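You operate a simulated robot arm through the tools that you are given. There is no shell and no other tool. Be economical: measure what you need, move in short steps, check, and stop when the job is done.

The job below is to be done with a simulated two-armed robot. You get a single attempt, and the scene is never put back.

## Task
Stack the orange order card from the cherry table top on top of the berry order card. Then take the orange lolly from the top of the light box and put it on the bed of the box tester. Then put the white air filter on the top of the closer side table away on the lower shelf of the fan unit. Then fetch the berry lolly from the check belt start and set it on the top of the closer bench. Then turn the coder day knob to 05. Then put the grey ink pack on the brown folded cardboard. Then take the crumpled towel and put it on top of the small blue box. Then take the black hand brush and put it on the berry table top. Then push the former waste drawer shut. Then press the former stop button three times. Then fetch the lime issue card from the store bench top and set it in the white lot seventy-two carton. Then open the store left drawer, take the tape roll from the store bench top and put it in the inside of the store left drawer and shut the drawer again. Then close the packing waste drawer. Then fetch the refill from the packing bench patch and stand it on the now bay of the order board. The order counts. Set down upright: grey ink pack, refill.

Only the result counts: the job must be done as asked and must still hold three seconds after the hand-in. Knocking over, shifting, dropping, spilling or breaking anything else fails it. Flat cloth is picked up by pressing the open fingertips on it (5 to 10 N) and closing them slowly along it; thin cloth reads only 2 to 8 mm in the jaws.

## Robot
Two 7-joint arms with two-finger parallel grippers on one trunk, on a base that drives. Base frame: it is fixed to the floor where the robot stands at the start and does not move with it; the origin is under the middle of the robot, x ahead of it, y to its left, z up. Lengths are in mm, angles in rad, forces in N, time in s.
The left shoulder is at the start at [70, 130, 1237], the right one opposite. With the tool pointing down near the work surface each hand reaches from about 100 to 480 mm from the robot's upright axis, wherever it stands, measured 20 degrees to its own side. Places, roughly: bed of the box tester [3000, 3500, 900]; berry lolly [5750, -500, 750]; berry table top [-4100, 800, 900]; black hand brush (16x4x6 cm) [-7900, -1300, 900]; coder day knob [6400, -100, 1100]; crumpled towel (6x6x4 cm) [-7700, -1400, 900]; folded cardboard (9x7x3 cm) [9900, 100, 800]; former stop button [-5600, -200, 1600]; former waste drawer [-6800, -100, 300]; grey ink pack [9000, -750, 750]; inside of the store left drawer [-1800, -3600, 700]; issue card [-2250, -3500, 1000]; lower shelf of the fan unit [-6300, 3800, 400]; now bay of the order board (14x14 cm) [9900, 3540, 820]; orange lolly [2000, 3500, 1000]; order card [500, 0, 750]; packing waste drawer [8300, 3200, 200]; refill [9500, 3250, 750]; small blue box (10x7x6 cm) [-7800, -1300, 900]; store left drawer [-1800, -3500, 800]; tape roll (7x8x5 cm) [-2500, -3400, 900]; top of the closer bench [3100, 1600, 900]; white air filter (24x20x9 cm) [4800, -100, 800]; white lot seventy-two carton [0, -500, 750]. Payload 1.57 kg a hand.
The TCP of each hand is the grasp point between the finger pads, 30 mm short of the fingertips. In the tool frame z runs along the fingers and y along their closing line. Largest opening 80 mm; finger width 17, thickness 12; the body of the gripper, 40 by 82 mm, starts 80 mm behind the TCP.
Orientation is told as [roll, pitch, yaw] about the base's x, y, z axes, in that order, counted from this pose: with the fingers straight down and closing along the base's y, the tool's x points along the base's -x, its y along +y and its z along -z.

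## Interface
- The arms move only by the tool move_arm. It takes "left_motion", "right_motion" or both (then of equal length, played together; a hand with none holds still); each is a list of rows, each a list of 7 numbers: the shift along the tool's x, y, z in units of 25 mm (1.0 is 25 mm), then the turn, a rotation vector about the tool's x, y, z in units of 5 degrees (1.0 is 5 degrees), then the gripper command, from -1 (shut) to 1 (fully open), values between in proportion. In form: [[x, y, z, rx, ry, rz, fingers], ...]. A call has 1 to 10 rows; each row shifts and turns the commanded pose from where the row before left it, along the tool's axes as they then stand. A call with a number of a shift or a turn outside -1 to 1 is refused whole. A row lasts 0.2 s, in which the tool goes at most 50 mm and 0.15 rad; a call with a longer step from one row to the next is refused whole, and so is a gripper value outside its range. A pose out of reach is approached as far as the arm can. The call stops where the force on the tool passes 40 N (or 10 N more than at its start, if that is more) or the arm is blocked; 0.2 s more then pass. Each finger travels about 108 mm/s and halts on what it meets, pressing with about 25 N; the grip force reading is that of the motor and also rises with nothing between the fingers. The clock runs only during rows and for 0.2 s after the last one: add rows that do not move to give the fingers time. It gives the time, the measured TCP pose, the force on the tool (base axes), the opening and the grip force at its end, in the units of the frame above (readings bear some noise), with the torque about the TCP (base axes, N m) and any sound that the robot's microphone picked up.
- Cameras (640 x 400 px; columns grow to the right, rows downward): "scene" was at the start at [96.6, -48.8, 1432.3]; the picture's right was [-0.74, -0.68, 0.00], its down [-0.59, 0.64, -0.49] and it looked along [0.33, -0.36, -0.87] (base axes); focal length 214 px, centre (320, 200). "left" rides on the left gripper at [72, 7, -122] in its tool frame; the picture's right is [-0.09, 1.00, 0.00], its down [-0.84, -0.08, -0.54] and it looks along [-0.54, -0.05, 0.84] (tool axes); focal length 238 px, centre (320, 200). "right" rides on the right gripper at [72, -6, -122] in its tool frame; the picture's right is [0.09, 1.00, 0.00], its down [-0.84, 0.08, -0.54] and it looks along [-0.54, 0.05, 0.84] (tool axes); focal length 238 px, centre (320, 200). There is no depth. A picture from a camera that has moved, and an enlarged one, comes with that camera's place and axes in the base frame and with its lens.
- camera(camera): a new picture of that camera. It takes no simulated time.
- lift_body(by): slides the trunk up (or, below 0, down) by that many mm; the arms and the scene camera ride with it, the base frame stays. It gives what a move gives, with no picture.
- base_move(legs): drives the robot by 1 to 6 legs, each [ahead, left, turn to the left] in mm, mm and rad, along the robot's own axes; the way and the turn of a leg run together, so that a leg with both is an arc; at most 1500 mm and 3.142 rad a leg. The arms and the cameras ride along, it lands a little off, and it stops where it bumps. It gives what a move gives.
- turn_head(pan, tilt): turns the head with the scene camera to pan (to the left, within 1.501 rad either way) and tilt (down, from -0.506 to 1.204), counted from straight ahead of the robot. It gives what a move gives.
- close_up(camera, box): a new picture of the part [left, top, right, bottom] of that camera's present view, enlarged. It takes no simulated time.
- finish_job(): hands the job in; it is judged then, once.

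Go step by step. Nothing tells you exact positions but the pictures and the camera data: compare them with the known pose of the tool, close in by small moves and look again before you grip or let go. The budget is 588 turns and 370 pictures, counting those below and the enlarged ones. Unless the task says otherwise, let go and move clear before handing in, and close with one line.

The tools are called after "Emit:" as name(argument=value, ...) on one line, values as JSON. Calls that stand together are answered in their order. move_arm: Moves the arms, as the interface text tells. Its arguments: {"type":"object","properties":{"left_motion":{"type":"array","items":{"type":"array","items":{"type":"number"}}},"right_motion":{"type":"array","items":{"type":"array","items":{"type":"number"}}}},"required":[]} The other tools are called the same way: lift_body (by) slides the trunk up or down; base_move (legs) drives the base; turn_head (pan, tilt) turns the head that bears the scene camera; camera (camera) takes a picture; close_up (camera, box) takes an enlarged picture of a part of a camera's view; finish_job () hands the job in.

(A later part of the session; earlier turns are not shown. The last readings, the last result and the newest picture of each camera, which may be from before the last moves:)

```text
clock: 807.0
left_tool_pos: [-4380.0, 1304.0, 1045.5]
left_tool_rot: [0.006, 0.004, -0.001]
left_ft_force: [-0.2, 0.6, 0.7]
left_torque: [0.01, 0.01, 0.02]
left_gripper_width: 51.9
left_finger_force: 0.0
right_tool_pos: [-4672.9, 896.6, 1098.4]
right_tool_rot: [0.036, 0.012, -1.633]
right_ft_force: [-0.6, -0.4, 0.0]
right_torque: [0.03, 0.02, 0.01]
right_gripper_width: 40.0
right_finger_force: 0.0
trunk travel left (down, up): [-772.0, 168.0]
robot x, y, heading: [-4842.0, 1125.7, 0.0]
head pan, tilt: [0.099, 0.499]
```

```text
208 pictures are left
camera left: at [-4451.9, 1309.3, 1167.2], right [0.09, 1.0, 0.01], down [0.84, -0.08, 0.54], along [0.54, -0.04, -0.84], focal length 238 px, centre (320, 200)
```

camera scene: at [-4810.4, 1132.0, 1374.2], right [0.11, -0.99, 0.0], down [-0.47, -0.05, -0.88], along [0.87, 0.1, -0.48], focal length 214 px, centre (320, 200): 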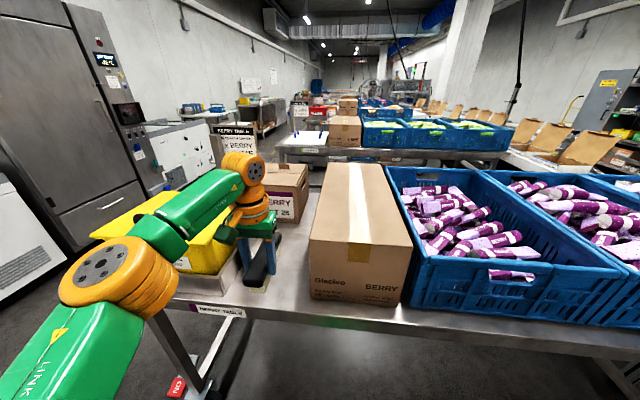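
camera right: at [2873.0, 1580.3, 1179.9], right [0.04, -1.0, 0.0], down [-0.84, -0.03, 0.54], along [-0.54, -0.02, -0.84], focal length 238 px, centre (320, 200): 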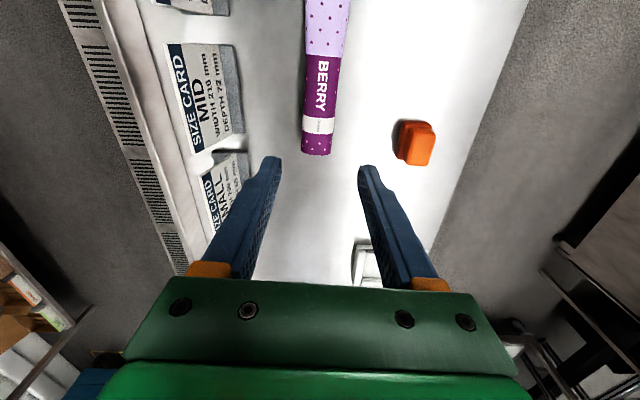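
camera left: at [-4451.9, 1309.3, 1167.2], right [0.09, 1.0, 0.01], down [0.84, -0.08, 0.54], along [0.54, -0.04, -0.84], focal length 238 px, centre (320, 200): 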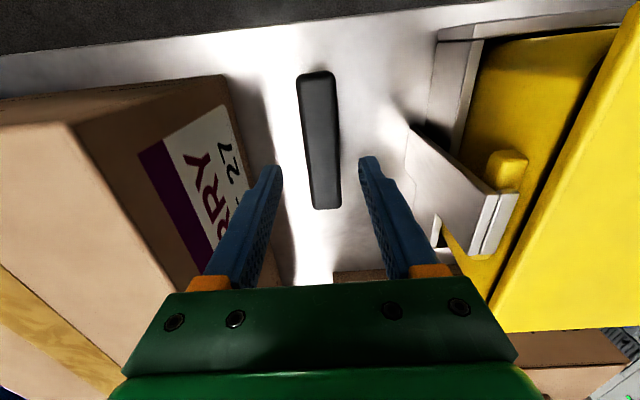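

The brush is on the berry table. Next is the former waste drawer. I'll back away, turn to face the machine and look.

Emit:
base_move(legs=[[-1500, 0, 0], [-550, 0, 0], [0, 0, -1.571]])

Emit:
turn_head(pan=0.1, tilt=0.4)

Emit:
camera(camera="scene")

```text
clock: 821.1
left_tool_pos: [-6722.0, 638.5, 1042.8]
left_tool_rot: [0.005, 0.004, -1.553]
left_ft_force: [1.4, -0.6, -0.2]
left_torque: [0.04, 0.0, -0.02]
left_gripper_width: 51.7
left_finger_force: 0.1
right_tool_pos: [-7133.9, 923.7, 1098.8]
right_tool_rot: [0.033, 0.009, 3.095]
right_ft_force: [0.4, -0.8, 0.1]
right_torque: [0.0, -0.01, 0.02]
right_gripper_width: 40.2
right_finger_force: 0.0
trunk travel left (down, up): [-772.0, 168.0]
robot x, y, heading: [-6910.8, 1099.1, -1.551]
head pan, tilt: [0.099, 0.499]
```

```text
clock: 821.8
left_tool_pos: [-6721.5, 637.8, 1044.0]
left_tool_rot: [0.005, 0.003, -1.553]
left_ft_force: [-0.8, -0.6, 0.3]
left_torque: [0.0, -0.01, -0.03]
left_gripper_width: 52.1
left_finger_force: 0.0
right_tool_pos: [-7134.1, 925.0, 1099.7]
right_tool_rot: [0.035, 0.011, 3.096]
right_ft_force: [0.2, 0.2, 0.0]
right_torque: [0.01, -0.01, -0.01]
right_gripper_width: 40.0
right_finger_force: 0.0
trunk travel left (down, up): [-772.0, 168.0]
robot x, y, heading: [-6907.8, 1097.4, -1.551]
head pan, tilt: [0.099, 0.4]
```

```text
207 pictures are left
camera scene: at [-6897.6, 955.3, 1383.1], right [-0.99, -0.12, 0.0], down [-0.05, 0.39, -0.92], along [0.11, -0.91, -0.39], focal length 214 px, centre (320, 200)
```

scene: 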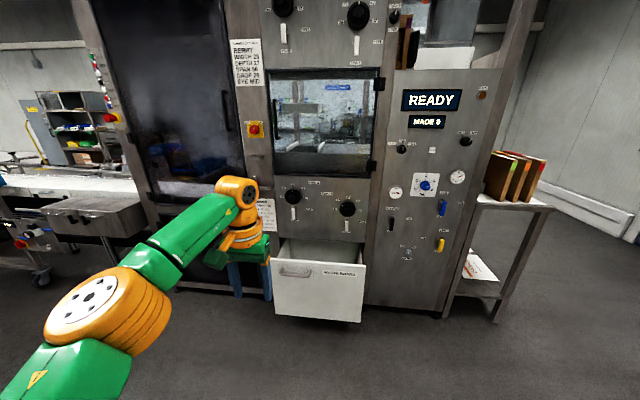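

The drawer face spans x -7038 to -6486, z 80 to 550, at y≈-60. I'll point the left hand forward, closed, to push it in.

Emit:
move_arm(left_motion=[[0, 0, 0, 0, -1, 0, -1], [0, 0, 0, 0, -1, 0, -1], [0, 0, 0, 0, -1, 0, -1], [0, 0, 0, 0, -1, 0, -1], [0, 0, 0, 0, -1, 0, -1], [0, 0, 0, 0, -1, 0, -1], [0, 0, 0, 0, -1, 0, -1], [0, 0, 0, 0, -1, 0, -1], [0, 0, 0, 0, -1, 0, -1], [0, 0, 0, 0, -1, 0, -1]])

Emit:
move_arm(left_motion=[[0, 0, 0, 0, -1, 0, -1], [0, 0, 0, 0, -1, 0, -1], [0, 0, 0, 0, -1, 0, -1], [0, 0, 0, 0, -1, 0, -1], [0, 0, 0, 0, -1, 0, -1], [0, 0, 0, 0, -1, 0, -1], [0, 0, 0, 0, -1, 0, -1], [0, 0, 0, 0, -1, 0, -1]])

```text
clock: 824.0
left_tool_pos: [-6722.0, 638.3, 1044.5]
left_tool_rot: [0.009, -0.871, -1.558]
left_ft_force: [0.5, -0.9, -1.1]
left_torque: [-0.01, -0.03, 0.0]
left_gripper_width: 0.0
left_finger_force: 20.8
right_tool_pos: [-7134.3, 924.4, 1099.4]
right_tool_rot: [0.035, 0.011, 3.096]
right_ft_force: [-0.2, -0.5, 1.1]
right_torque: [0.01, 0.0, 0.0]
right_gripper_width: 40.0
right_finger_force: 0.0
trunk travel left (down, up): [-772.0, 168.0]
robot x, y, heading: [-6908.8, 1096.9, -1.551]
head pan, tilt: [0.099, 0.4]
```

```text
clock: 825.8
left_tool_pos: [-6721.9, 639.1, 1045.0]
left_tool_rot: [0.017, -1.217, -1.568]
left_ft_force: [0.1, 0.0, -0.9]
left_torque: [0.0, 0.01, 0.0]
left_gripper_width: 0.0
left_finger_force: 21.1
left hand out of reach, approached as far as the arm can: row 5, 6, 7, 8
right_tool_pos: [-7134.6, 923.7, 1099.3]
right_tool_rot: [0.034, 0.011, 3.096]
right_ft_force: [0.2, 0.3, 0.5]
right_torque: [-0.01, 0.03, -0.03]
right_gripper_width: 39.8
right_finger_force: 0.0
trunk travel left (down, up): [-772.0, 168.0]
robot x, y, heading: [-6915.3, 1100.0, -1.551]
head pan, tilt: [0.099, 0.4]
```

Tilted 70° forward, which is enough. I'll lower the trunk so the fingertips meet the middle of the drawer face.

Emit:
lift_body(by=-400)

Emit:
lift_body(by=-230)

Emit:
base_move(legs=[[480, -25, -0.02]])

Emit:
turn_head(pan=0.1, tilt=0.6)

Emit:
camera(camera="scene")

```text
clock: 829.6
left_tool_pos: [-6721.6, 640.1, 643.6]
left_tool_rot: [0.015, -1.217, -1.57]
left_ft_force: [-0.9, 0.1, -0.4]
left_torque: [-0.02, -0.03, 0.0]
left_gripper_width: 0.1
left_finger_force: 21.2
right_tool_pos: [-7134.3, 923.9, 700.1]
right_tool_rot: [0.036, 0.01, 3.097]
right_ft_force: [-0.3, -0.3, -0.2]
right_torque: [0.04, 0.0, -0.01]
right_gripper_width: 40.3
right_finger_force: 0.1
trunk travel left (down, up): [-372.0, 568.0]
robot x, y, heading: [-6912.7, 1096.3, -1.553]
head pan, tilt: [0.099, 0.4]
```

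```text
clock: 832.1
left_tool_pos: [-6722.8, 638.5, 414.3]
left_tool_rot: [0.016, -1.216, -1.569]
left_ft_force: [-0.2, -0.4, -0.6]
left_torque: [0.03, 0.0, -0.03]
left_gripper_width: 0.0
left_finger_force: 21.4
right_tool_pos: [-7134.6, 923.6, 468.7]
right_tool_rot: [0.034, 0.01, 3.097]
right_ft_force: [-0.2, -0.4, -0.2]
right_torque: [0.01, 0.01, -0.01]
right_gripper_width: 40.3
right_finger_force: 0.0
trunk travel left (down, up): [-142.0, 798.0]
robot x, y, heading: [-6913.1, 1099.0, -1.553]
head pan, tilt: [0.099, 0.4]
```

```text
clock: 834.9
left_tool_pos: [-6752.3, 158.7, 414.8]
left_tool_rot: [0.016, -1.217, -1.59]
left_ft_force: [-0.5, -0.1, -0.5]
left_torque: [-0.02, -0.01, 0.0]
left_gripper_width: 0.0
left_finger_force: 21.4
right_tool_pos: [-7158.8, 452.2, 469.0]
right_tool_rot: [0.035, 0.01, 3.076]
right_ft_force: [0.5, 0.9, 0.1]
right_torque: [0.04, 0.0, 0.0]
right_gripper_width: 40.3
right_finger_force: 0.2
trunk travel left (down, up): [-142.0, 798.0]
robot x, y, heading: [-6931.6, 620.8, -1.575]
head pan, tilt: [0.099, 0.4]
```

```text
clock: 835.6
left_tool_pos: [-6752.5, 158.8, 414.4]
left_tool_rot: [0.017, -1.217, -1.587]
left_ft_force: [-0.4, -1.4, -1.1]
left_torque: [-0.03, -0.05, 0.03]
left_gripper_width: 0.2
left_finger_force: 21.0
right_tool_pos: [-7158.5, 451.0, 469.3]
right_tool_rot: [0.035, 0.01, 3.077]
right_ft_force: [-0.6, -0.7, 0.2]
right_torque: [0.03, -0.01, 0.02]
right_gripper_width: 40.0
right_finger_force: 0.1
trunk travel left (down, up): [-142.0, 798.0]
robot x, y, heading: [-6934.8, 617.4, -1.57]
head pan, tilt: [0.099, 0.6]
```

```text
206 pictures are left
camera scene: at [-6921.8, 482.7, 734.9], right [-1.0, -0.1, 0.0], down [-0.06, 0.56, -0.83], along [0.08, -0.82, -0.56], focal length 214 px, centre (320, 200)
```

scene: 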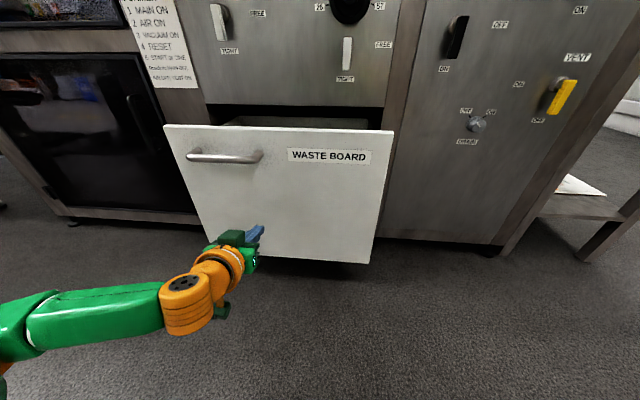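

Emit:
base_move(legs=[[260, 0, 0]])

Emit:
camera(camera="scene")

```text
clock: 837.5
left_tool_pos: [-6752.0, -100.8, 414.2]
left_tool_rot: [0.017, -1.216, -1.586]
left_ft_force: [-0.9, 0.1, -0.1]
left_torque: [0.0, 0.0, 0.0]
left_gripper_width: 0.1
left_finger_force: 21.3
right_tool_pos: [-7158.4, 191.9, 469.6]
right_tool_rot: [0.035, 0.011, 3.08]
right_ft_force: [0.2, -0.1, -0.4]
right_torque: [0.02, -0.01, 0.05]
right_gripper_width: 40.2
right_finger_force: 0.2
trunk travel left (down, up): [-142.0, 798.0]
robot x, y, heading: [-6936.0, 358.8, -1.571]
head pan, tilt: [0.099, 0.6]
```

```text
205 pictures are left
camera scene: at [-6921.9, 222.4, 734.9], right [-1.0, -0.1, 0.0], down [-0.06, 0.56, -0.82], along [0.08, -0.82, -0.57], focal length 214 px, centre (320, 200)
```

scene: 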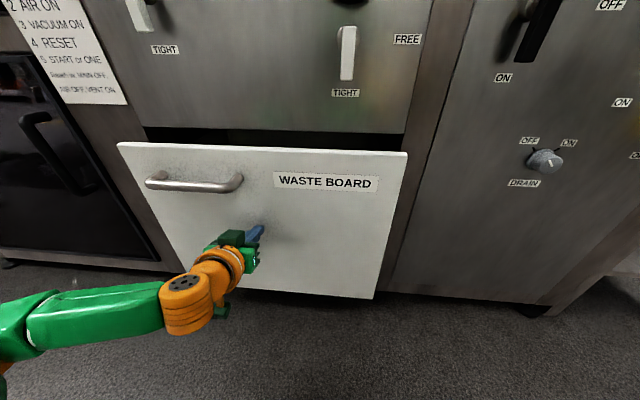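

Emit:
base_move(legs=[[90, 0, 0]])

Emit:
camera(camera="scene")

```text
clock: 838.7
left_tool_pos: [-6751.2, -180.9, 414.6]
left_tool_rot: [0.014, -1.213, -1.586]
left_ft_force: [0.6, 8.8, 3.9]
left_torque: [-0.12, 0.0, 0.01]
left_gripper_width: 0.0
left_finger_force: 21.1
right_tool_pos: [-7158.2, 106.8, 469.9]
right_tool_rot: [0.036, 0.011, 3.084]
right_ft_force: [0.9, 0.9, -0.9]
right_torque: [0.0, -0.01, -0.02]
right_gripper_width: 40.1
right_finger_force: 0.1
trunk travel left (down, up): [-142.0, 798.0]
robot x, y, heading: [-6930.3, 276.0, -1.566]
head pan, tilt: [0.099, 0.6]
stopped in leg 1: the force on the tool passed its limit at 112 N (the readings are from after the stop); the commanded pose is now the measured one
```

```text
204 pictures are left
camera scene: at [-6921.6, 140.4, 735.2], right [-0.99, -0.1, 0.0], down [-0.06, 0.56, -0.83], along [0.09, -0.82, -0.56], focal length 214 px, centre (320, 200)
```

scene: 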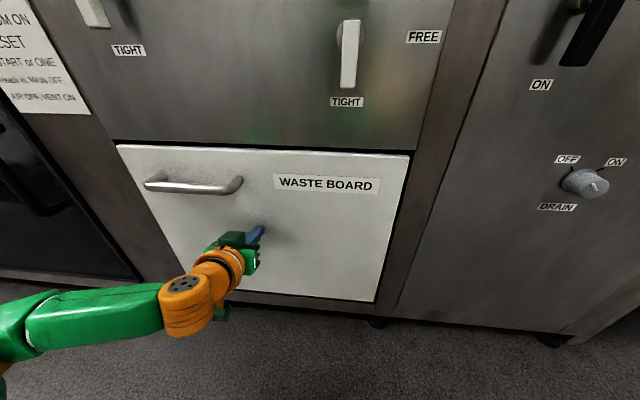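

The drawer looks nearly flush. I'll give one more gentle push to make sure.

Emit:
move_arm(left_motion=[[0, 0, 0.3, 0, 0, 0, -1], [0, 0, 0.3, 0, 0, 0, -1]])

Emit:
close_up(camera="scene", box=[90, 110, 440, 330])

```text
clock: 839.0
left_tool_pos: [-6751.7, -181.2, 414.1]
left_tool_rot: [0.012, -1.212, -1.586]
left_ft_force: [0.8, 22.5, 10.2]
left_torque: [-0.3, 0.05, -0.02]
left_gripper_width: 0.3
left_finger_force: 21.5
right_tool_pos: [-7157.6, 109.4, 470.2]
right_tool_rot: [0.038, 0.014, 3.087]
right_ft_force: [0.2, 0.3, 0.1]
right_torque: [-0.05, 0.01, -0.01]
right_gripper_width: 39.7
right_finger_force: 0.0
trunk travel left (down, up): [-142.0, 798.0]
robot x, y, heading: [-6933.4, 278.4, -1.563]
head pan, tilt: [0.099, 0.6]
stopped in row 1 (left hand): the force on the tool passed its limit at 49 N (the readings are from after the stop); the commanded pose is now the measured one
```

```text
1.82 times, centred on (265, 220) of scene
camera zoom: at [-6921.4, 143.3, 735.8], right [-0.99, -0.11, 0.0], down [-0.06, 0.56, -0.83], along [0.09, -0.82, -0.56], focal length 390 px, centre (420, 164)
```

zoom: 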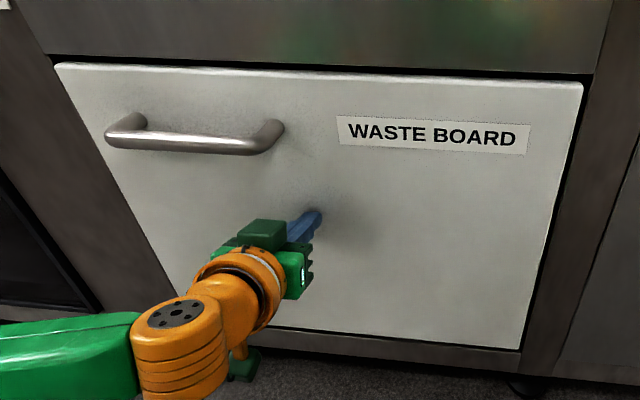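

The waste drawer is shut. I'll back off, raise up and look for the former stop button near (-5600, -200, 1600).

Emit:
base_move(legs=[[-700, 0, 0]])

Emit:
lift_body(by=400)

Emit:
lift_body(by=395)

Emit:
base_move(legs=[[0, 1250, 0]])

Emit:
turn_head(pan=0, tilt=0.05)

Emit:
camera(camera="scene")

```text
clock: 842.9
left_tool_pos: [-6755.5, 515.6, 412.4]
left_tool_rot: [0.013, -1.204, -1.591]
left_ft_force: [-0.4, 0.3, 0.4]
left_torque: [-0.01, 0.02, 0.0]
left_gripper_width: 0.0
left_finger_force: 20.9
right_tool_pos: [-7160.5, 808.2, 469.3]
right_tool_rot: [0.034, 0.01, 3.077]
right_ft_force: [-0.2, -0.8, -0.6]
right_torque: [0.01, 0.02, -0.01]
right_gripper_width: 40.0
right_finger_force: 0.1
trunk travel left (down, up): [-142.0, 798.0]
robot x, y, heading: [-6935.3, 979.8, -1.567]
head pan, tilt: [0.099, 0.6]
```

```text
clock: 846.7
left_tool_pos: [-6754.5, 515.4, 810.6]
left_tool_rot: [0.012, -1.203, -1.588]
left_ft_force: [0.9, 1.0, 0.4]
left_torque: [0.02, 0.02, -0.01]
left_gripper_width: 0.0
left_finger_force: 21.3
right_tool_pos: [-7159.9, 809.1, 868.6]
right_tool_rot: [0.033, 0.011, 3.079]
right_ft_force: [0.6, 0.4, 0.4]
right_torque: [0.01, -0.01, -0.02]
right_gripper_width: 40.2
right_finger_force: 0.1
trunk travel left (down, up): [-542.0, 398.0]
robot x, y, heading: [-6930.3, 977.8, -1.569]
head pan, tilt: [0.099, 0.6]
```

```text
clock: 850.5
left_tool_pos: [-6756.0, 515.0, 1205.6]
left_tool_rot: [0.012, -1.204, -1.59]
left_ft_force: [0.1, -0.8, -0.4]
left_torque: [0.0, -0.02, 0.0]
left_gripper_width: 0.0
left_finger_force: 21.1
right_tool_pos: [-7160.8, 808.1, 1264.0]
right_tool_rot: [0.033, 0.009, 3.079]
right_ft_force: [-0.1, -0.2, -0.1]
right_torque: [0.0, -0.01, 0.01]
right_gripper_width: 39.9
right_finger_force: 0.1
trunk travel left (down, up): [-937.0, 3.0]
robot x, y, heading: [-6932.3, 979.1, -1.568]
head pan, tilt: [0.099, 0.6]
```

```text
clock: 856.8
left_tool_pos: [-5511.9, 514.8, 1205.7]
left_tool_rot: [0.014, -1.205, -1.591]
left_ft_force: [0.0, -0.3, 0.7]
left_torque: [0.03, 0.0, -0.03]
left_gripper_width: 0.1
left_finger_force: 21.0
right_tool_pos: [-5915.2, 807.4, 1264.3]
right_tool_rot: [0.032, 0.012, 3.077]
right_ft_force: [0.1, 0.2, -0.4]
right_torque: [0.05, 0.01, -0.03]
right_gripper_width: 40.1
right_finger_force: 0.0
trunk travel left (down, up): [-937.0, 3.0]
robot x, y, heading: [-5685.8, 975.5, -1.576]
head pan, tilt: [0.099, 0.6]
```

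```text
clock: 857.7
left_tool_pos: [-5509.1, 513.1, 1205.4]
left_tool_rot: [0.012, -1.205, -1.591]
left_ft_force: [0.4, 0.3, 0.3]
left_torque: [0.01, 0.0, 0.04]
left_gripper_width: 0.1
left_finger_force: 21.2
right_tool_pos: [-5913.8, 807.6, 1264.8]
right_tool_rot: [0.034, 0.011, 3.077]
right_ft_force: [-0.3, 0.2, -0.2]
right_torque: [0.0, 0.0, -0.01]
right_gripper_width: 40.0
right_finger_force: 0.0
trunk travel left (down, up): [-937.0, 3.0]
robot x, y, heading: [-5685.2, 975.1, -1.573]
head pan, tilt: [0.0, 0.051]
```

```text
202 pictures are left
camera scene: at [-5685.7, 835.1, 1580.4], right [-1.0, 0.0, 0.0], down [0.0, 0.05, -1.0], along [0.0, -1.0, -0.05], focal length 214 px, centre (320, 200)
```

scene: 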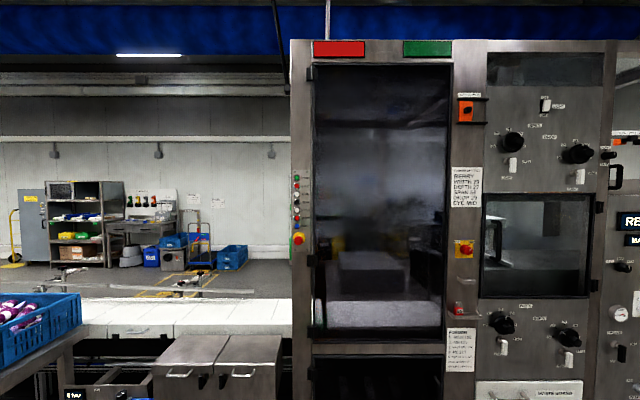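

Emit:
close_up(camera="scene", box=[280, 165, 330, 255])

Emit:
close_up(camera="scene", box=[430, 80, 530, 330])

```text
4.44 times, centred on (305, 210) of scene
camera zoom: at [-5685.7, 835.1, 1580.4], right [-1.0, 0.0, 0.0], down [0.0, 0.05, -1.0], along [0.0, -1.0, -0.05], focal length 953 px, centre (387, 156)
```

zoom: 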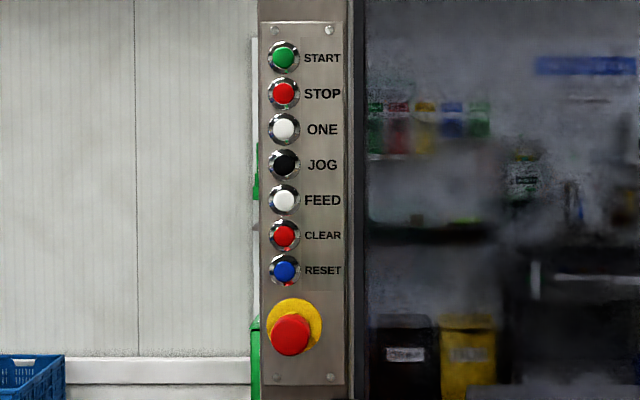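

```text
1.60 times, centred on (480, 205) of scene
camera zoom: at [-5685.7, 835.1, 1580.4], right [-1.0, 0.0, 0.0], down [0.0, 0.05, -1.0], along [0.0, -1.0, -0.05], focal length 343 px, centre (64, 192)
```

zoom: 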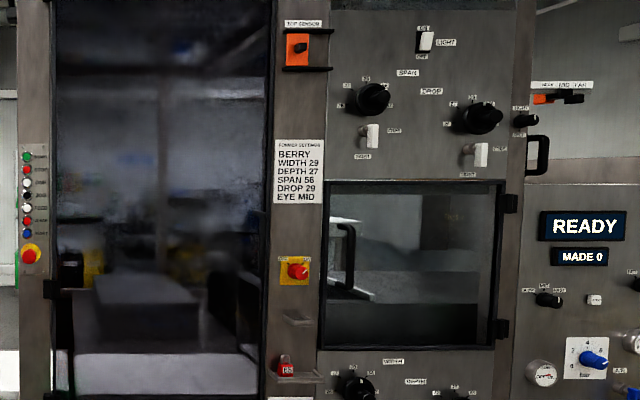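

The STOP button is the second one (red) on the column, near (-5574, -200, 1597). I'll raise the left hand, still closed and pointing forward, to that height.

Emit:
move_arm(left_motion=[[-0.93, 0, -0.35, 0, 0, 0, -1], [-0.93, 0, -0.35, 0, 0, 0, -1], [-0.93, 0, -0.35, 0, 0, 0, -1], [-0.93, 0, -0.35, 0, 0, 0, -1], [-0.93, 0, -0.35, 0, 0, 0, -1], [-0.93, 0, -0.35, 0, 0, 0, -1], [-0.93, 0, -0.35, 0, 0, 0, -1], [-0.93, 0, -0.35, 0, 0, 0, -1], [-0.93, 0, -0.35, 0, 0, 0, -1], [-0.93, 0, -0.35, 0, 0, 0, -1]])

Emit:
move_arm(left_motion=[[-0.93, 0, -0.35, 0, -0.8, 0, -1], [-0.95, 0, -0.3, 0, -0.8, 0, -1], [-0.97, 0, -0.2, 0, -0.8, 0, -1], [-0.98, 0, -0.1, 0, -0.8, 0, -1], [-1, 0, 0, 0, -0.8, 0, -1], [-1, 0, 0, 0, 0, 0, -1]])

```text
clock: 859.9
left_tool_pos: [-5510.8, 512.3, 1454.0]
left_tool_rot: [0.014, -1.206, -1.591]
left_ft_force: [-1.0, -0.2, -0.8]
left_torque: [0.0, 0.01, -0.02]
left_gripper_width: 0.1
left_finger_force: 22.0
right_tool_pos: [-5915.2, 807.0, 1264.1]
right_tool_rot: [0.033, 0.011, 3.077]
right_ft_force: [1.0, 0.2, 0.2]
right_torque: [0.0, 0.02, 0.02]
right_gripper_width: 40.1
right_finger_force: 0.1
trunk travel left (down, up): [-937.0, 3.0]
robot x, y, heading: [-5684.0, 975.1, -1.57]
head pan, tilt: [0.0, 0.051]
```

```text
clock: 861.3
left_tool_pos: [-5511.5, 509.7, 1604.6]
left_tool_rot: [0.307, -1.557, -1.885]
left_ft_force: [0.0, -0.7, -0.3]
left_torque: [0.04, 0.02, -0.03]
left_gripper_width: 0.0
left_finger_force: 21.0
right_tool_pos: [-5914.4, 806.7, 1264.6]
right_tool_rot: [0.034, 0.013, 3.077]
right_ft_force: [-0.5, 0.7, -0.2]
right_torque: [0.02, -0.02, -0.01]
right_gripper_width: 40.0
right_finger_force: 0.1
trunk travel left (down, up): [-937.0, 3.0]
robot x, y, heading: [-5685.3, 975.9, -1.57]
head pan, tilt: [0.0, 0.051]
```

Emit:
base_move(legs=[[0, -62, 0], [500, 0, 0]])

Emit:
camera(camera="left")

Emit:
camera(camera="scene")

```text
clock: 864.9
left_tool_pos: [-5587.8, -1.8, 1605.0]
left_tool_rot: [0.284, -1.554, -1.883]
left_ft_force: [0.4, 0.6, -0.1]
left_torque: [0.02, 0.01, 0.0]
left_gripper_width: 0.0
left_finger_force: 21.5
right_tool_pos: [-5984.9, 304.2, 1264.5]
right_tool_rot: [0.033, 0.011, 3.058]
right_ft_force: [-0.5, 0.0, 0.4]
right_torque: [-0.02, 0.01, 0.03]
right_gripper_width: 40.0
right_finger_force: 0.1
trunk travel left (down, up): [-937.0, 3.0]
robot x, y, heading: [-5753.1, 468.9, -1.587]
head pan, tilt: [0.0, 0.051]
```

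```text
199 pictures are left
camera left: at [-5576.7, 121.8, 1534.7], right [0.99, -0.03, 0.1], down [-0.07, 0.53, 0.84], along [-0.08, -0.85, 0.53], focal length 238 px, centre (320, 200)
```

left: 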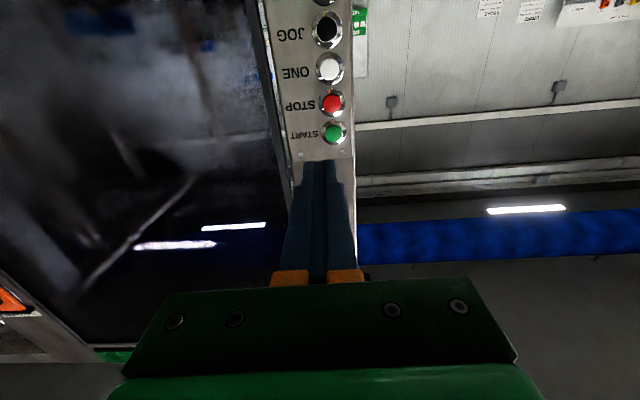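

```text
198 pictures are left
camera scene: at [-5756.3, 328.8, 1580.8], right [-1.0, 0.02, 0.0], down [0.0, 0.05, -1.0], along [-0.02, -1.0, -0.05], focal length 214 px, centre (320, 200)
```

scene: 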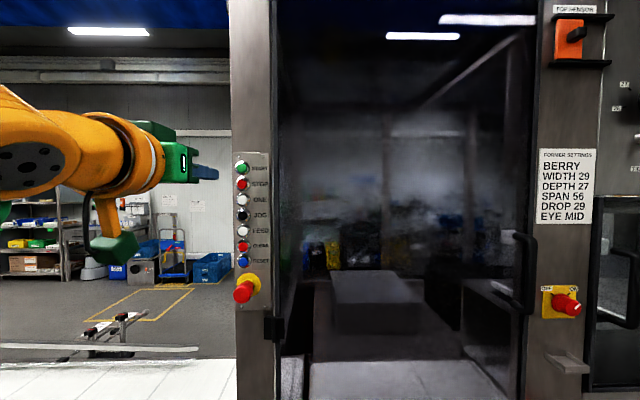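

STOP is at (-5577, -198, 1593). I'll align the fingertip laterally and drive closer.

Emit:
move_arm(left_motion=[[0.48, 0.64, 0, 0, 0, 0, -1], [0, 0, 0, 0, 0, 0, -1]])

Emit:
base_move(legs=[[120, 0, 0.016]])

Emit:
camera(camera="left")

Emit:
close_up(camera="scene", box=[100, 120, 300, 260])

```text
clock: 865.5
left_tool_pos: [-5570.2, -2.5, 1591.3]
left_tool_rot: [0.227, -1.552, -1.826]
left_ft_force: [0.1, -0.1, -0.1]
left_torque: [-0.01, -0.03, -0.01]
left_gripper_width: 0.0
left_finger_force: 21.0
right_tool_pos: [-5984.5, 302.6, 1263.6]
right_tool_rot: [0.035, 0.009, 3.059]
right_ft_force: [-0.4, 0.3, -0.3]
right_torque: [-0.02, 0.0, 0.02]
right_gripper_width: 39.9
right_finger_force: 0.1
trunk travel left (down, up): [-937.0, 3.0]
robot x, y, heading: [-5754.3, 465.2, -1.591]
head pan, tilt: [0.0, 0.051]
```

```text
clock: 866.7
left_tool_pos: [-5566.1, -112.7, 1594.5]
left_tool_rot: [0.384, -1.56, -1.966]
left_ft_force: [-1.1, 0.9, 0.6]
left_torque: [0.02, 0.0, 0.03]
left_gripper_width: 0.0
left_finger_force: 21.7
right_tool_pos: [-5983.8, 184.9, 1266.3]
right_tool_rot: [0.04, 0.012, 3.076]
right_ft_force: [0.4, 0.3, 0.6]
right_torque: [-0.03, 0.02, 0.0]
right_gripper_width: 40.2
right_finger_force: 0.1
trunk travel left (down, up): [-937.0, 3.0]
robot x, y, heading: [-5753.5, 344.5, -1.575]
head pan, tilt: [0.0, 0.051]
```

```text
197 pictures are left
camera left: at [-5556.7, 9.7, 1523.6], right [1.0, -0.01, 0.1], down [-0.07, 0.53, 0.84], along [-0.06, -0.85, 0.53], focal length 238 px, centre (320, 200)
```

left: 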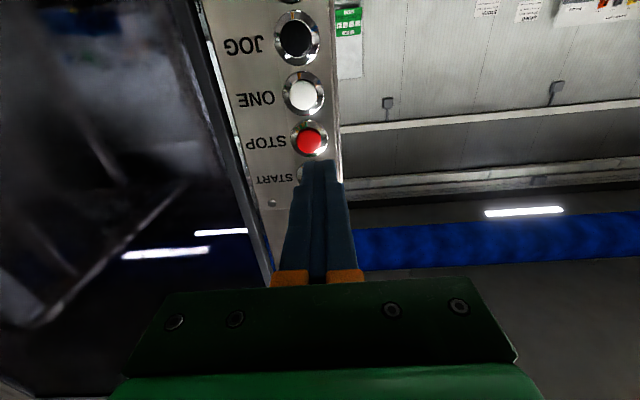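

```text
2.86 times, centred on (200, 190) of scene
camera zoom: at [-5755.5, 214.1, 1581.4], right [-1.0, 0.0, 0.0], down [0.0, 0.04, -1.0], along [0.0, -1.0, -0.04], focal length 613 px, centre (663, 229)
```

zoom: 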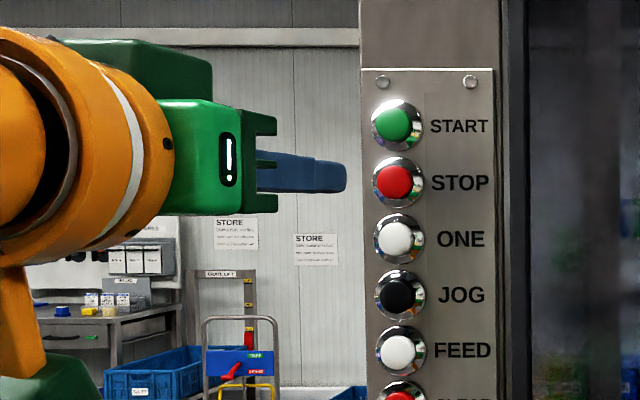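

Emit:
move_arm(left_motion=[[0, -0.4, 0.4, 0, 0, 0, -1], [0, 0, 0.5, 0, 0, 0, -1], [0, 0, 0.4, 0, 0, 0, -1], [0, 0, 0, 0, 0, 0, -1]])

Emit:
camera(camera="left")

Emit:
close_up(camera="scene", box=[100, 120, 300, 260])

```text
clock: 867.7
left_tool_pos: [-5576.3, -155.9, 1590.1]
left_tool_rot: [0.238, -1.553, -1.823]
left_ft_force: [-0.1, -0.3, 0.0]
left_torque: [0.0, 0.04, 0.03]
left_gripper_width: 0.1
left_finger_force: 21.1
right_tool_pos: [-5983.9, 177.3, 1263.9]
right_tool_rot: [0.035, 0.009, 3.076]
right_ft_force: [1.1, -0.1, 0.4]
right_torque: [0.03, 0.02, -0.02]
right_gripper_width: 39.9
right_finger_force: 0.1
trunk travel left (down, up): [-937.0, 3.0]
robot x, y, heading: [-5755.7, 347.0, -1.581]
head pan, tilt: [0.0, 0.051]
```

```text
195 pictures are left
camera left: at [-5566.9, -32.7, 1520.5], right [1.0, -0.01, 0.1], down [-0.07, 0.53, 0.85], along [-0.06, -0.85, 0.52], focal length 238 px, centre (320, 200)
```

left: 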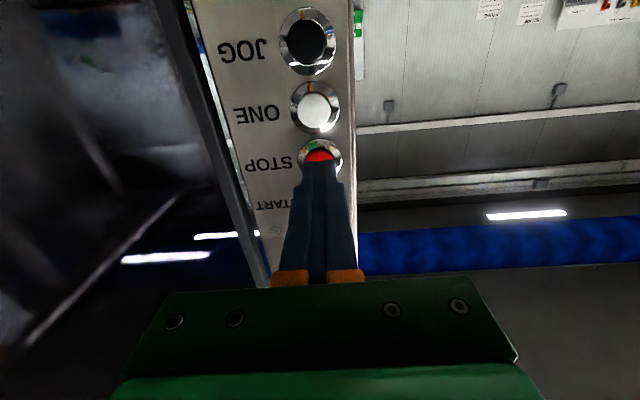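

```text
2.86 times, centred on (200, 190) of scene
camera zoom: at [-5755.4, 203.6, 1580.3], right [-1.0, 0.0, 0.0], down [0.0, 0.05, -1.0], along [0.0, -1.0, -0.05], focal length 613 px, centre (663, 229)
```

zoom: 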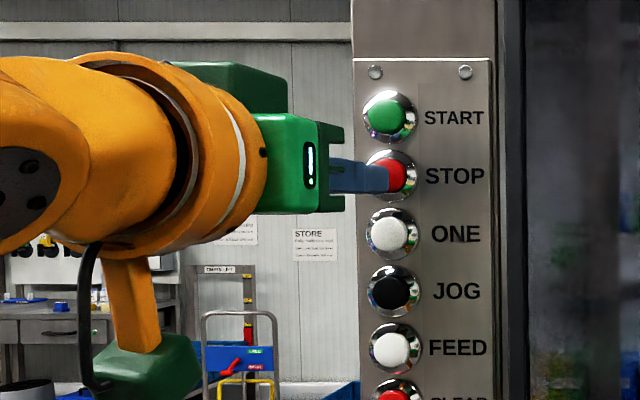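

Emit:
move_arm(left_motion=[[0, 0, 0.15, 0, 0, 0, -1], [0, 0, 0.15, 0, 0, 0, -1], [0, 0, 0.1, 0, 0, 0, -1]])

```text
clock: 868.5
left_tool_pos: [-5576.1, -165.3, 1591.0]
left_tool_rot: [0.214, -1.553, -1.796]
left_ft_force: [-0.7, 0.2, 0.2]
left_torque: [-0.02, 0.02, -0.04]
left_gripper_width: 0.0
left_finger_force: 21.8
right_tool_pos: [-5984.0, 178.0, 1264.2]
right_tool_rot: [0.034, 0.009, 3.075]
right_ft_force: [1.0, -0.1, 0.3]
right_torque: [0.01, -0.01, -0.01]
right_gripper_width: 39.9
right_finger_force: 0.0
trunk travel left (down, up): [-937.0, 3.0]
robot x, y, heading: [-5753.2, 347.2, -1.578]
head pan, tilt: [0.0, 0.051]
```

Emit:
move_arm(left_motion=[[0, 0, 0.15, 0, 0, 0, -1], [0, 0, 0.15, 0, 0, 0, -1], [0, 0, 0.1, 0, 0, 0, -1]])

```text
clock: 869.3
left_tool_pos: [-5576.5, -172.8, 1590.7]
left_tool_rot: [0.287, -1.555, -1.872]
left_ft_force: [-0.5, 1.5, -0.8]
left_torque: [-0.01, 0.0, -0.01]
left_gripper_width: 0.0
left_finger_force: 21.6
right_tool_pos: [-5984.3, 180.0, 1265.3]
right_tool_rot: [0.034, 0.01, 3.074]
right_ft_force: [-0.6, -0.4, -0.5]
right_torque: [0.0, -0.02, -0.03]
right_gripper_width: 40.1
right_finger_force: 0.1
trunk travel left (down, up): [-937.0, 3.0]
robot x, y, heading: [-5756.7, 346.6, -1.573]
head pan, tilt: [0.0, 0.051]
heard: click
```

First click heard. I'll release and check before pressing again.

Emit:
move_arm(left_motion=[[0, 0, -0.3, 0, 0, 0, -1], [0, 0, -0.3, 0, 0, 0, -1], [0, 0, 0, 0, 0, 0, -1]])

Emit:
move_arm(left_motion=[[0, 0, 0.3, 0, 0, 0, -1], [0, 0, 0.3, 0, 0, 0, -1], [0, 0, 0.06, 0, 0, 0, -1]])

```text
clock: 870.1
left_tool_pos: [-5576.0, -158.5, 1589.9]
left_tool_rot: [0.245, -1.552, -1.831]
left_ft_force: [0.2, 0.8, -0.2]
left_torque: [0.01, 0.0, -0.02]
left_gripper_width: 0.1
left_finger_force: 21.3
right_tool_pos: [-5983.5, 178.7, 1263.4]
right_tool_rot: [0.032, 0.01, 3.075]
right_ft_force: [0.2, 0.6, -0.2]
right_torque: [0.0, 0.0, 0.01]
right_gripper_width: 40.0
right_finger_force: 0.0
trunk travel left (down, up): [-937.0, 3.0]
robot x, y, heading: [-5761.6, 344.1, -1.574]
head pan, tilt: [0.0, 0.051]
```

```text
clock: 870.9
left_tool_pos: [-5576.4, -172.4, 1591.3]
left_tool_rot: [0.301, -1.554, -1.885]
left_ft_force: [-0.2, 2.5, -0.3]
left_torque: [-0.01, -0.04, 0.0]
left_gripper_width: 0.0
left_finger_force: 21.5
right_tool_pos: [-5983.8, 181.1, 1264.4]
right_tool_rot: [0.034, 0.011, 3.075]
right_ft_force: [0.2, -0.3, -0.6]
right_torque: [-0.01, 0.01, -0.01]
right_gripper_width: 40.0
right_finger_force: 0.0
trunk travel left (down, up): [-937.0, 3.0]
robot x, y, heading: [-5755.3, 344.9, -1.579]
head pan, tilt: [0.0, 0.051]
heard: click
```

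Second click. Release, then the third press.

Emit:
move_arm(left_motion=[[0, 0, -0.3, 0, 0, 0, -1], [0, 0, -0.3, 0, 0, 0, -1], [0, 0, 0, 0, 0, 0, -1]])

Emit:
move_arm(left_motion=[[0, 0, 0.3, 0, 0, 0, -1], [0, 0, 0.3, 0, 0, 0, -1], [0, 0, 0.06, 0, 0, 0, -1]])

```text
clock: 871.7
left_tool_pos: [-5575.4, -159.9, 1590.8]
left_tool_rot: [0.236, -1.552, -1.821]
left_ft_force: [-0.1, 0.0, 0.0]
left_torque: [-0.01, -0.04, 0.01]
left_gripper_width: 0.1
left_finger_force: 21.0
right_tool_pos: [-5983.9, 178.3, 1263.8]
right_tool_rot: [0.033, 0.01, 3.075]
right_ft_force: [0.3, -0.6, -0.3]
right_torque: [-0.01, 0.01, 0.02]
right_gripper_width: 39.9
right_finger_force: 0.0
trunk travel left (down, up): [-937.0, 3.0]
robot x, y, heading: [-5756.6, 350.1, -1.574]
head pan, tilt: [0.0, 0.051]
```

```text
clock: 872.5
left_tool_pos: [-5575.6, -174.4, 1590.9]
left_tool_rot: [0.307, -1.556, -1.892]
left_ft_force: [-0.4, 4.6, -1.1]
left_torque: [0.03, -0.01, 0.0]
left_gripper_width: 0.1
left_finger_force: 21.3
right_tool_pos: [-5983.9, 180.9, 1263.8]
right_tool_rot: [0.036, 0.01, 3.076]
right_ft_force: [0.3, 0.8, -0.4]
right_torque: [-0.01, -0.01, 0.0]
right_gripper_width: 40.0
right_finger_force: 0.0
trunk travel left (down, up): [-937.0, 3.0]
robot x, y, heading: [-5755.0, 348.2, -1.575]
head pan, tilt: [0.0, 0.051]
heard: click
```

Three presses are done. I'll back off, bring the left hand down and plan the drive to the store bench around the west side of the former.

Emit:
move_arm(left_motion=[[0, 0, -1, 0, 0, 0, -1], [0, 0, -1, 0, 0, 0, -1]])

Emit:
base_move(legs=[[-850, 0, 0]])

Emit:
move_arm(left_motion=[[1, 0, 0, 0, 0.9, 0, 0], [1, 0, 0, 0, 0.9, 0, 0], [1, 0, 0, 0, 0.9, 0, 0], [1, 0, 0.3, 0, 0.9, 0, 0], [0.9, 0, 0.5, 0, 0.9, 0, 0], [0.8, 0, 0.7, 0, 0.9, 0, 0], [0.7, 0, 0.8, 0, 0.9, 0, 0], [0.5, 0, 0.9, 0, 0.9, 0, 0], [0.4, 0, 1, 0, 0.9, 0, 0], [0.3, 0, 1, 0, 0.9, 0, 0]])

Emit:
move_arm(left_motion=[[0, 0, 1, 0, 0.95, 0, 0], [0, 0, 1, 0, 0.95, 0, 0], [0, 0, 1, 0, 0.95, 0, 0], [0, 0, 1, 0, 0.95, 0, 0], [0, 0, 1, 0, 0.95, 0, 0], [0, 0, 1, 0, 0.95, 0, 0], [0, 0, 1, 0, 0.95, 0, 0], [0, 0, 0.5, 0, 0.95, 0, 0], [0, 0, 0, 0, 0.95, 0, 0]])

```text
clock: 873.1
left_tool_pos: [-5576.2, -127.0, 1592.2]
left_tool_rot: [0.24, -1.555, -1.823]
left_ft_force: [0.6, -0.2, 0.7]
left_torque: [-0.05, -0.01, 0.0]
left_gripper_width: 0.1
left_finger_force: 21.1
right_tool_pos: [-5982.5, 179.1, 1264.8]
right_tool_rot: [0.034, 0.01, 3.076]
right_ft_force: [-0.3, 0.6, -0.6]
right_torque: [-0.03, 0.0, -0.01]
right_gripper_width: 40.3
right_finger_force: 0.1
trunk travel left (down, up): [-937.0, 3.0]
robot x, y, heading: [-5756.5, 344.9, -1.576]
head pan, tilt: [0.0, 0.051]
```

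```text
clock: 877.7
left_tool_pos: [-5571.3, 722.1, 1591.1]
left_tool_rot: [0.228, -1.551, -1.807]
left_ft_force: [0.1, 0.3, 0.5]
left_torque: [0.01, -0.01, -0.01]
left_gripper_width: 0.0
left_finger_force: 21.3
right_tool_pos: [-5980.9, 1026.7, 1265.0]
right_tool_rot: [0.032, 0.011, 3.08]
right_ft_force: [0.2, -0.5, -0.5]
right_torque: [0.03, 0.04, -0.02]
right_gripper_width: 40.0
right_finger_force: 0.0
trunk travel left (down, up): [-937.0, 3.0]
robot x, y, heading: [-5754.8, 1199.0, -1.568]
head pan, tilt: [0.0, 0.051]
```

```text
clock: 879.9
left_tool_pos: [-5571.1, 666.7, 1346.5]
left_tool_rot: [0.006, -0.766, -1.583]
left_ft_force: [0.7, -0.7, 0.5]
left_torque: [0.03, 0.01, 0.0]
left_gripper_width: 40.0
left_finger_force: 0.2
right_tool_pos: [-5981.2, 1026.3, 1263.7]
right_tool_rot: [0.031, 0.013, 3.079]
right_ft_force: [-0.3, -0.6, 0.5]
right_torque: [0.01, -0.01, 0.01]
right_gripper_width: 39.7
right_finger_force: 0.1
trunk travel left (down, up): [-937.0, 3.0]
robot x, y, heading: [-5753.4, 1194.4, -1.57]
head pan, tilt: [0.0, 0.051]
```

```text
clock: 881.9
left_tool_pos: [-5599.1, 716.4, 1249.1]
left_tool_rot: [0.003, -0.106, -1.578]
left_ft_force: [-0.7, 1.0, 0.0]
left_torque: [-0.01, -0.02, -0.05]
left_gripper_width: 39.7
left_finger_force: 0.0
left hand out of reach, approached as far as the arm can: row 3, 4, 5, 6, 7, 8, 9
right_tool_pos: [-5981.3, 1029.4, 1264.0]
right_tool_rot: [0.033, 0.011, 3.08]
right_ft_force: [0.4, 0.6, -1.0]
right_torque: [0.02, -0.01, 0.03]
right_gripper_width: 39.9
right_finger_force: 0.0
trunk travel left (down, up): [-937.0, 3.0]
robot x, y, heading: [-5755.6, 1197.6, -1.572]
head pan, tilt: [0.0, 0.051]
```

Emit:
move_arm(left_motion=[[0.9, 0, 0, 0, 0.7, 0, 0], [0.9, 0, 0, 0, 0.5, 0, 0], [0.9, 0, 0, 0, 0, 0, 0], [0, 0.9, 0, 0, 0, 0, 0], [0, 0.5, 0, 0, 0, 0, 0]])

Emit:
lift_body(by=-150)

Emit:
base_move(legs=[[0, -1500, 0], [0, -1450, 0], [1500, 0, 0], [1500, 0, 0], [500, 0, 0], [0, 0, 1.571]])

Emit:
turn_head(pan=0, tilt=0.25)

Emit:
camera(camera="scene")

```text
clock: 883.1
left_tool_pos: [-5578.2, 741.7, 1251.3]
left_tool_rot: [0.002, -0.001, -1.578]
left_ft_force: [0.9, 0.1, 0.4]
left_torque: [-0.05, 0.02, 0.0]
left_gripper_width: 39.8
left_finger_force: 0.0
left hand out of reach, approached as far as the arm can: row 1, 2, 3, 4
right_tool_pos: [-5977.9, 1028.9, 1265.7]
right_tool_rot: [0.034, 0.01, 3.079]
right_ft_force: [0.3, 0.1, 0.0]
right_torque: [0.03, 0.01, 0.0]
right_gripper_width: 40.0
right_finger_force: 0.0
trunk travel left (down, up): [-937.0, 3.0]
robot x, y, heading: [-5755.8, 1194.9, -1.573]
head pan, tilt: [0.0, 0.051]
```

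```text
clock: 884.8
left_tool_pos: [-5582.2, 742.4, 1102.1]
left_tool_rot: [0.004, -0.001, -1.576]
left_ft_force: [0.1, 0.2, 0.3]
left_torque: [-0.03, -0.02, 0.02]
left_gripper_width: 40.1
left_finger_force: 0.0
right_tool_pos: [-5981.1, 1028.6, 1114.7]
right_tool_rot: [0.035, 0.012, 3.081]
right_ft_force: [0.2, -0.5, 0.1]
right_torque: [0.01, 0.02, -0.01]
right_gripper_width: 40.3
right_finger_force: 0.0
trunk travel left (down, up): [-787.0, 153.0]
robot x, y, heading: [-5755.3, 1198.2, -1.57]
head pan, tilt: [0.0, 0.051]
```

```text
clock: 919.6
left_tool_pos: [-8340.8, -2135.8, 1102.4]
left_tool_rot: [0.004, -0.002, -0.05]
left_ft_force: [0.0, -0.4, 0.4]
left_torque: [0.02, 0.0, -0.02]
left_gripper_width: 40.0
left_finger_force: 0.1
right_tool_pos: [-8643.4, -2520.4, 1114.6]
right_tool_rot: [0.033, 0.013, -1.675]
right_ft_force: [-0.2, -0.2, 0.9]
right_torque: [-0.01, -0.02, -0.02]
right_gripper_width: 40.1
right_finger_force: 0.2
trunk travel left (down, up): [-787.0, 153.0]
robot x, y, heading: [-8804.5, -2288.8, -0.042]
head pan, tilt: [0.0, 0.051]
```

```text
clock: 920.4
left_tool_pos: [-8340.8, -2135.2, 1102.2]
left_tool_rot: [0.005, -0.001, -0.053]
left_ft_force: [-1.5, 0.5, -0.3]
left_torque: [-0.03, -0.01, 0.01]
left_gripper_width: 40.0
left_finger_force: 0.0
right_tool_pos: [-8644.0, -2520.2, 1113.8]
right_tool_rot: [0.034, 0.012, -1.676]
right_ft_force: [-0.1, 0.2, -0.7]
right_torque: [0.03, 0.05, -0.02]
right_gripper_width: 39.8
right_finger_force: 0.0
trunk travel left (down, up): [-787.0, 153.0]
robot x, y, heading: [-8803.3, -2286.4, -0.042]
head pan, tilt: [0.0, 0.25]
```

```text
193 pictures are left
camera scene: at [-8658.7, -2293.6, 1412.1], right [-0.04, -1.0, 0.0], down [-0.25, 0.01, -0.97], along [0.97, -0.04, -0.25], focal length 214 px, centre (320, 200)
```

scene: 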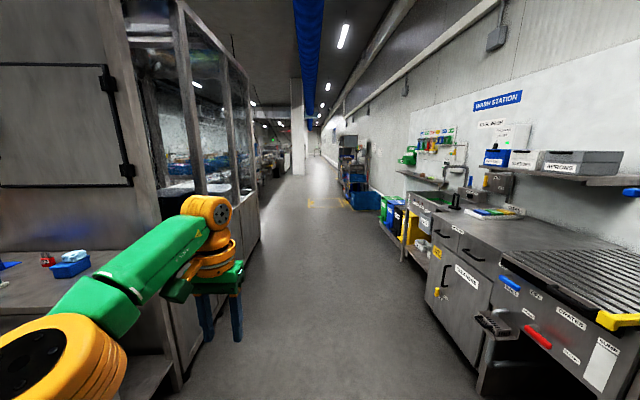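

Emit:
base_move(legs=[[0, 60, 0.042], [1500, 0, 0], [1500, 0, 0], [1300, 0, 0]])

Emit:
turn_head(pan=-0.3, tilt=0.25)

Emit:
camera(camera="scene")

```text
clock: 941.6
left_tool_pos: [-4040.4, -2021.3, 1101.6]
left_tool_rot: [0.006, -0.002, 0.007]
left_ft_force: [-0.4, 0.0, 0.1]
left_torque: [-0.03, -0.02, 0.06]
left_gripper_width: 39.9
left_finger_force: 0.1
right_tool_pos: [-4320.4, -2422.9, 1114.0]
right_tool_rot: [0.034, 0.011, -1.616]
right_ft_force: [0.2, -0.6, -1.2]
right_torque: [-0.03, -0.01, 0.0]
right_gripper_width: 40.0
right_finger_force: 0.0
trunk travel left (down, up): [-787.0, 153.0]
robot x, y, heading: [-4490.2, -2198.4, 0.014]
head pan, tilt: [0.0, 0.25]
```

```text
clock: 942.4
left_tool_pos: [-4040.5, -2020.4, 1100.9]
left_tool_rot: [0.005, -0.003, 0.007]
left_ft_force: [0.3, -0.1, -0.4]
left_torque: [0.05, 0.01, 0.01]
left_gripper_width: 40.3
left_finger_force: 0.0
right_tool_pos: [-4318.6, -2423.4, 1113.8]
right_tool_rot: [0.034, 0.01, -1.618]
right_ft_force: [0.4, -0.3, -0.8]
right_torque: [-0.02, 0.02, 0.02]
right_gripper_width: 40.2
right_finger_force: 0.0
trunk travel left (down, up): [-787.0, 153.0]
robot x, y, heading: [-4495.1, -2198.3, 0.012]
head pan, tilt: [-0.3, 0.25]
```

```text
192 pictures are left
camera scene: at [-4351.0, -2224.9, 1412.1], right [-0.28, -0.96, 0.0], down [-0.24, 0.07, -0.97], along [0.93, -0.27, -0.25], focal length 214 px, centre (320, 200)
```

scene: 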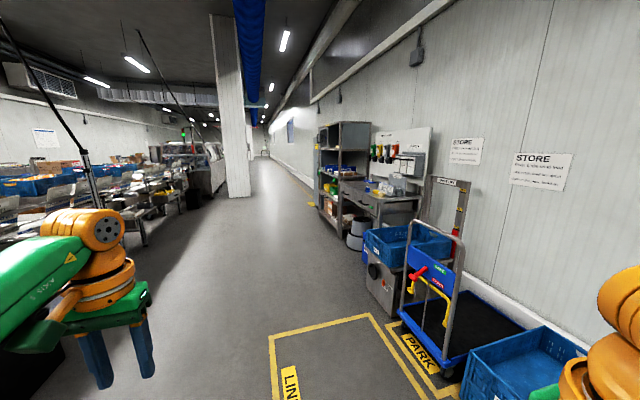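

Emit:
base_move(legs=[[1500, 0, 0], [650, 0, 0], [0, 0, -1.583]])

Emit:
turn_head(pan=0, tilt=0.4)

Emit:
camera(camera="scene")

```text
clock: 957.0
left_tool_pos: [-2149.4, -2612.8, 1102.5]
left_tool_rot: [0.004, -0.002, -1.584]
left_ft_force: [0.0, -0.2, 1.0]
left_torque: [0.02, 0.0, 0.04]
left_gripper_width: 39.7
left_finger_force: 0.2
right_tool_pos: [-2545.6, -2325.3, 1115.0]
right_tool_rot: [0.034, 0.01, 3.073]
right_ft_force: [-0.3, -0.1, -0.1]
right_torque: [-0.01, -0.01, -0.02]
right_gripper_width: 40.0
right_finger_force: 0.0
trunk travel left (down, up): [-787.0, 153.0]
robot x, y, heading: [-2313.8, -2159.1, -1.58]
head pan, tilt: [-0.3, 0.25]
```

```text
clock: 957.8
left_tool_pos: [-2148.5, -2613.0, 1102.1]
left_tool_rot: [0.004, -0.002, -1.586]
left_ft_force: [-0.5, -0.2, -0.6]
left_torque: [0.03, 0.01, 0.0]
left_gripper_width: 40.0
left_finger_force: 0.1
right_tool_pos: [-2544.5, -2325.7, 1114.9]
right_tool_rot: [0.033, 0.011, 3.074]
right_ft_force: [0.5, 0.3, 0.5]
right_torque: [-0.01, 0.0, -0.01]
right_gripper_width: 40.0
right_finger_force: 0.0
trunk travel left (down, up): [-787.0, 153.0]
robot x, y, heading: [-2317.4, -2159.3, -1.581]
head pan, tilt: [0.0, 0.4]
```

```text
191 pictures are left
camera scene: at [-2316.8, -2300.0, 1398.1], right [-1.0, 0.01, 0.0], down [0.0, 0.39, -0.92], along [-0.01, -0.92, -0.39], focal length 214 px, centre (320, 200)
```

scene: 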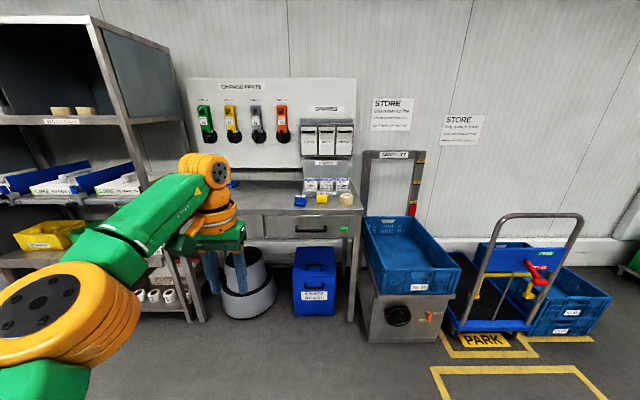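

Emit:
close_up(camera="scene", box=[170, 150, 390, 260])

```text
2.91 times, centred on (280, 205) of scene
camera zoom: at [-2316.8, -2300.0, 1398.1], right [-1.0, 0.01, 0.0], down [0.0, 0.39, -0.92], along [-0.01, -0.92, -0.39], focal length 624 px, centre (436, 186)
```

zoom: 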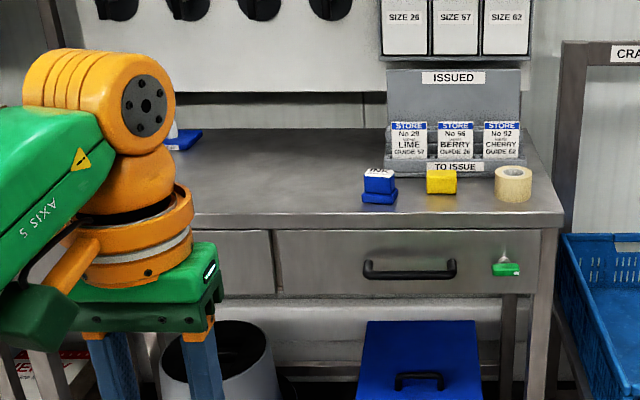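

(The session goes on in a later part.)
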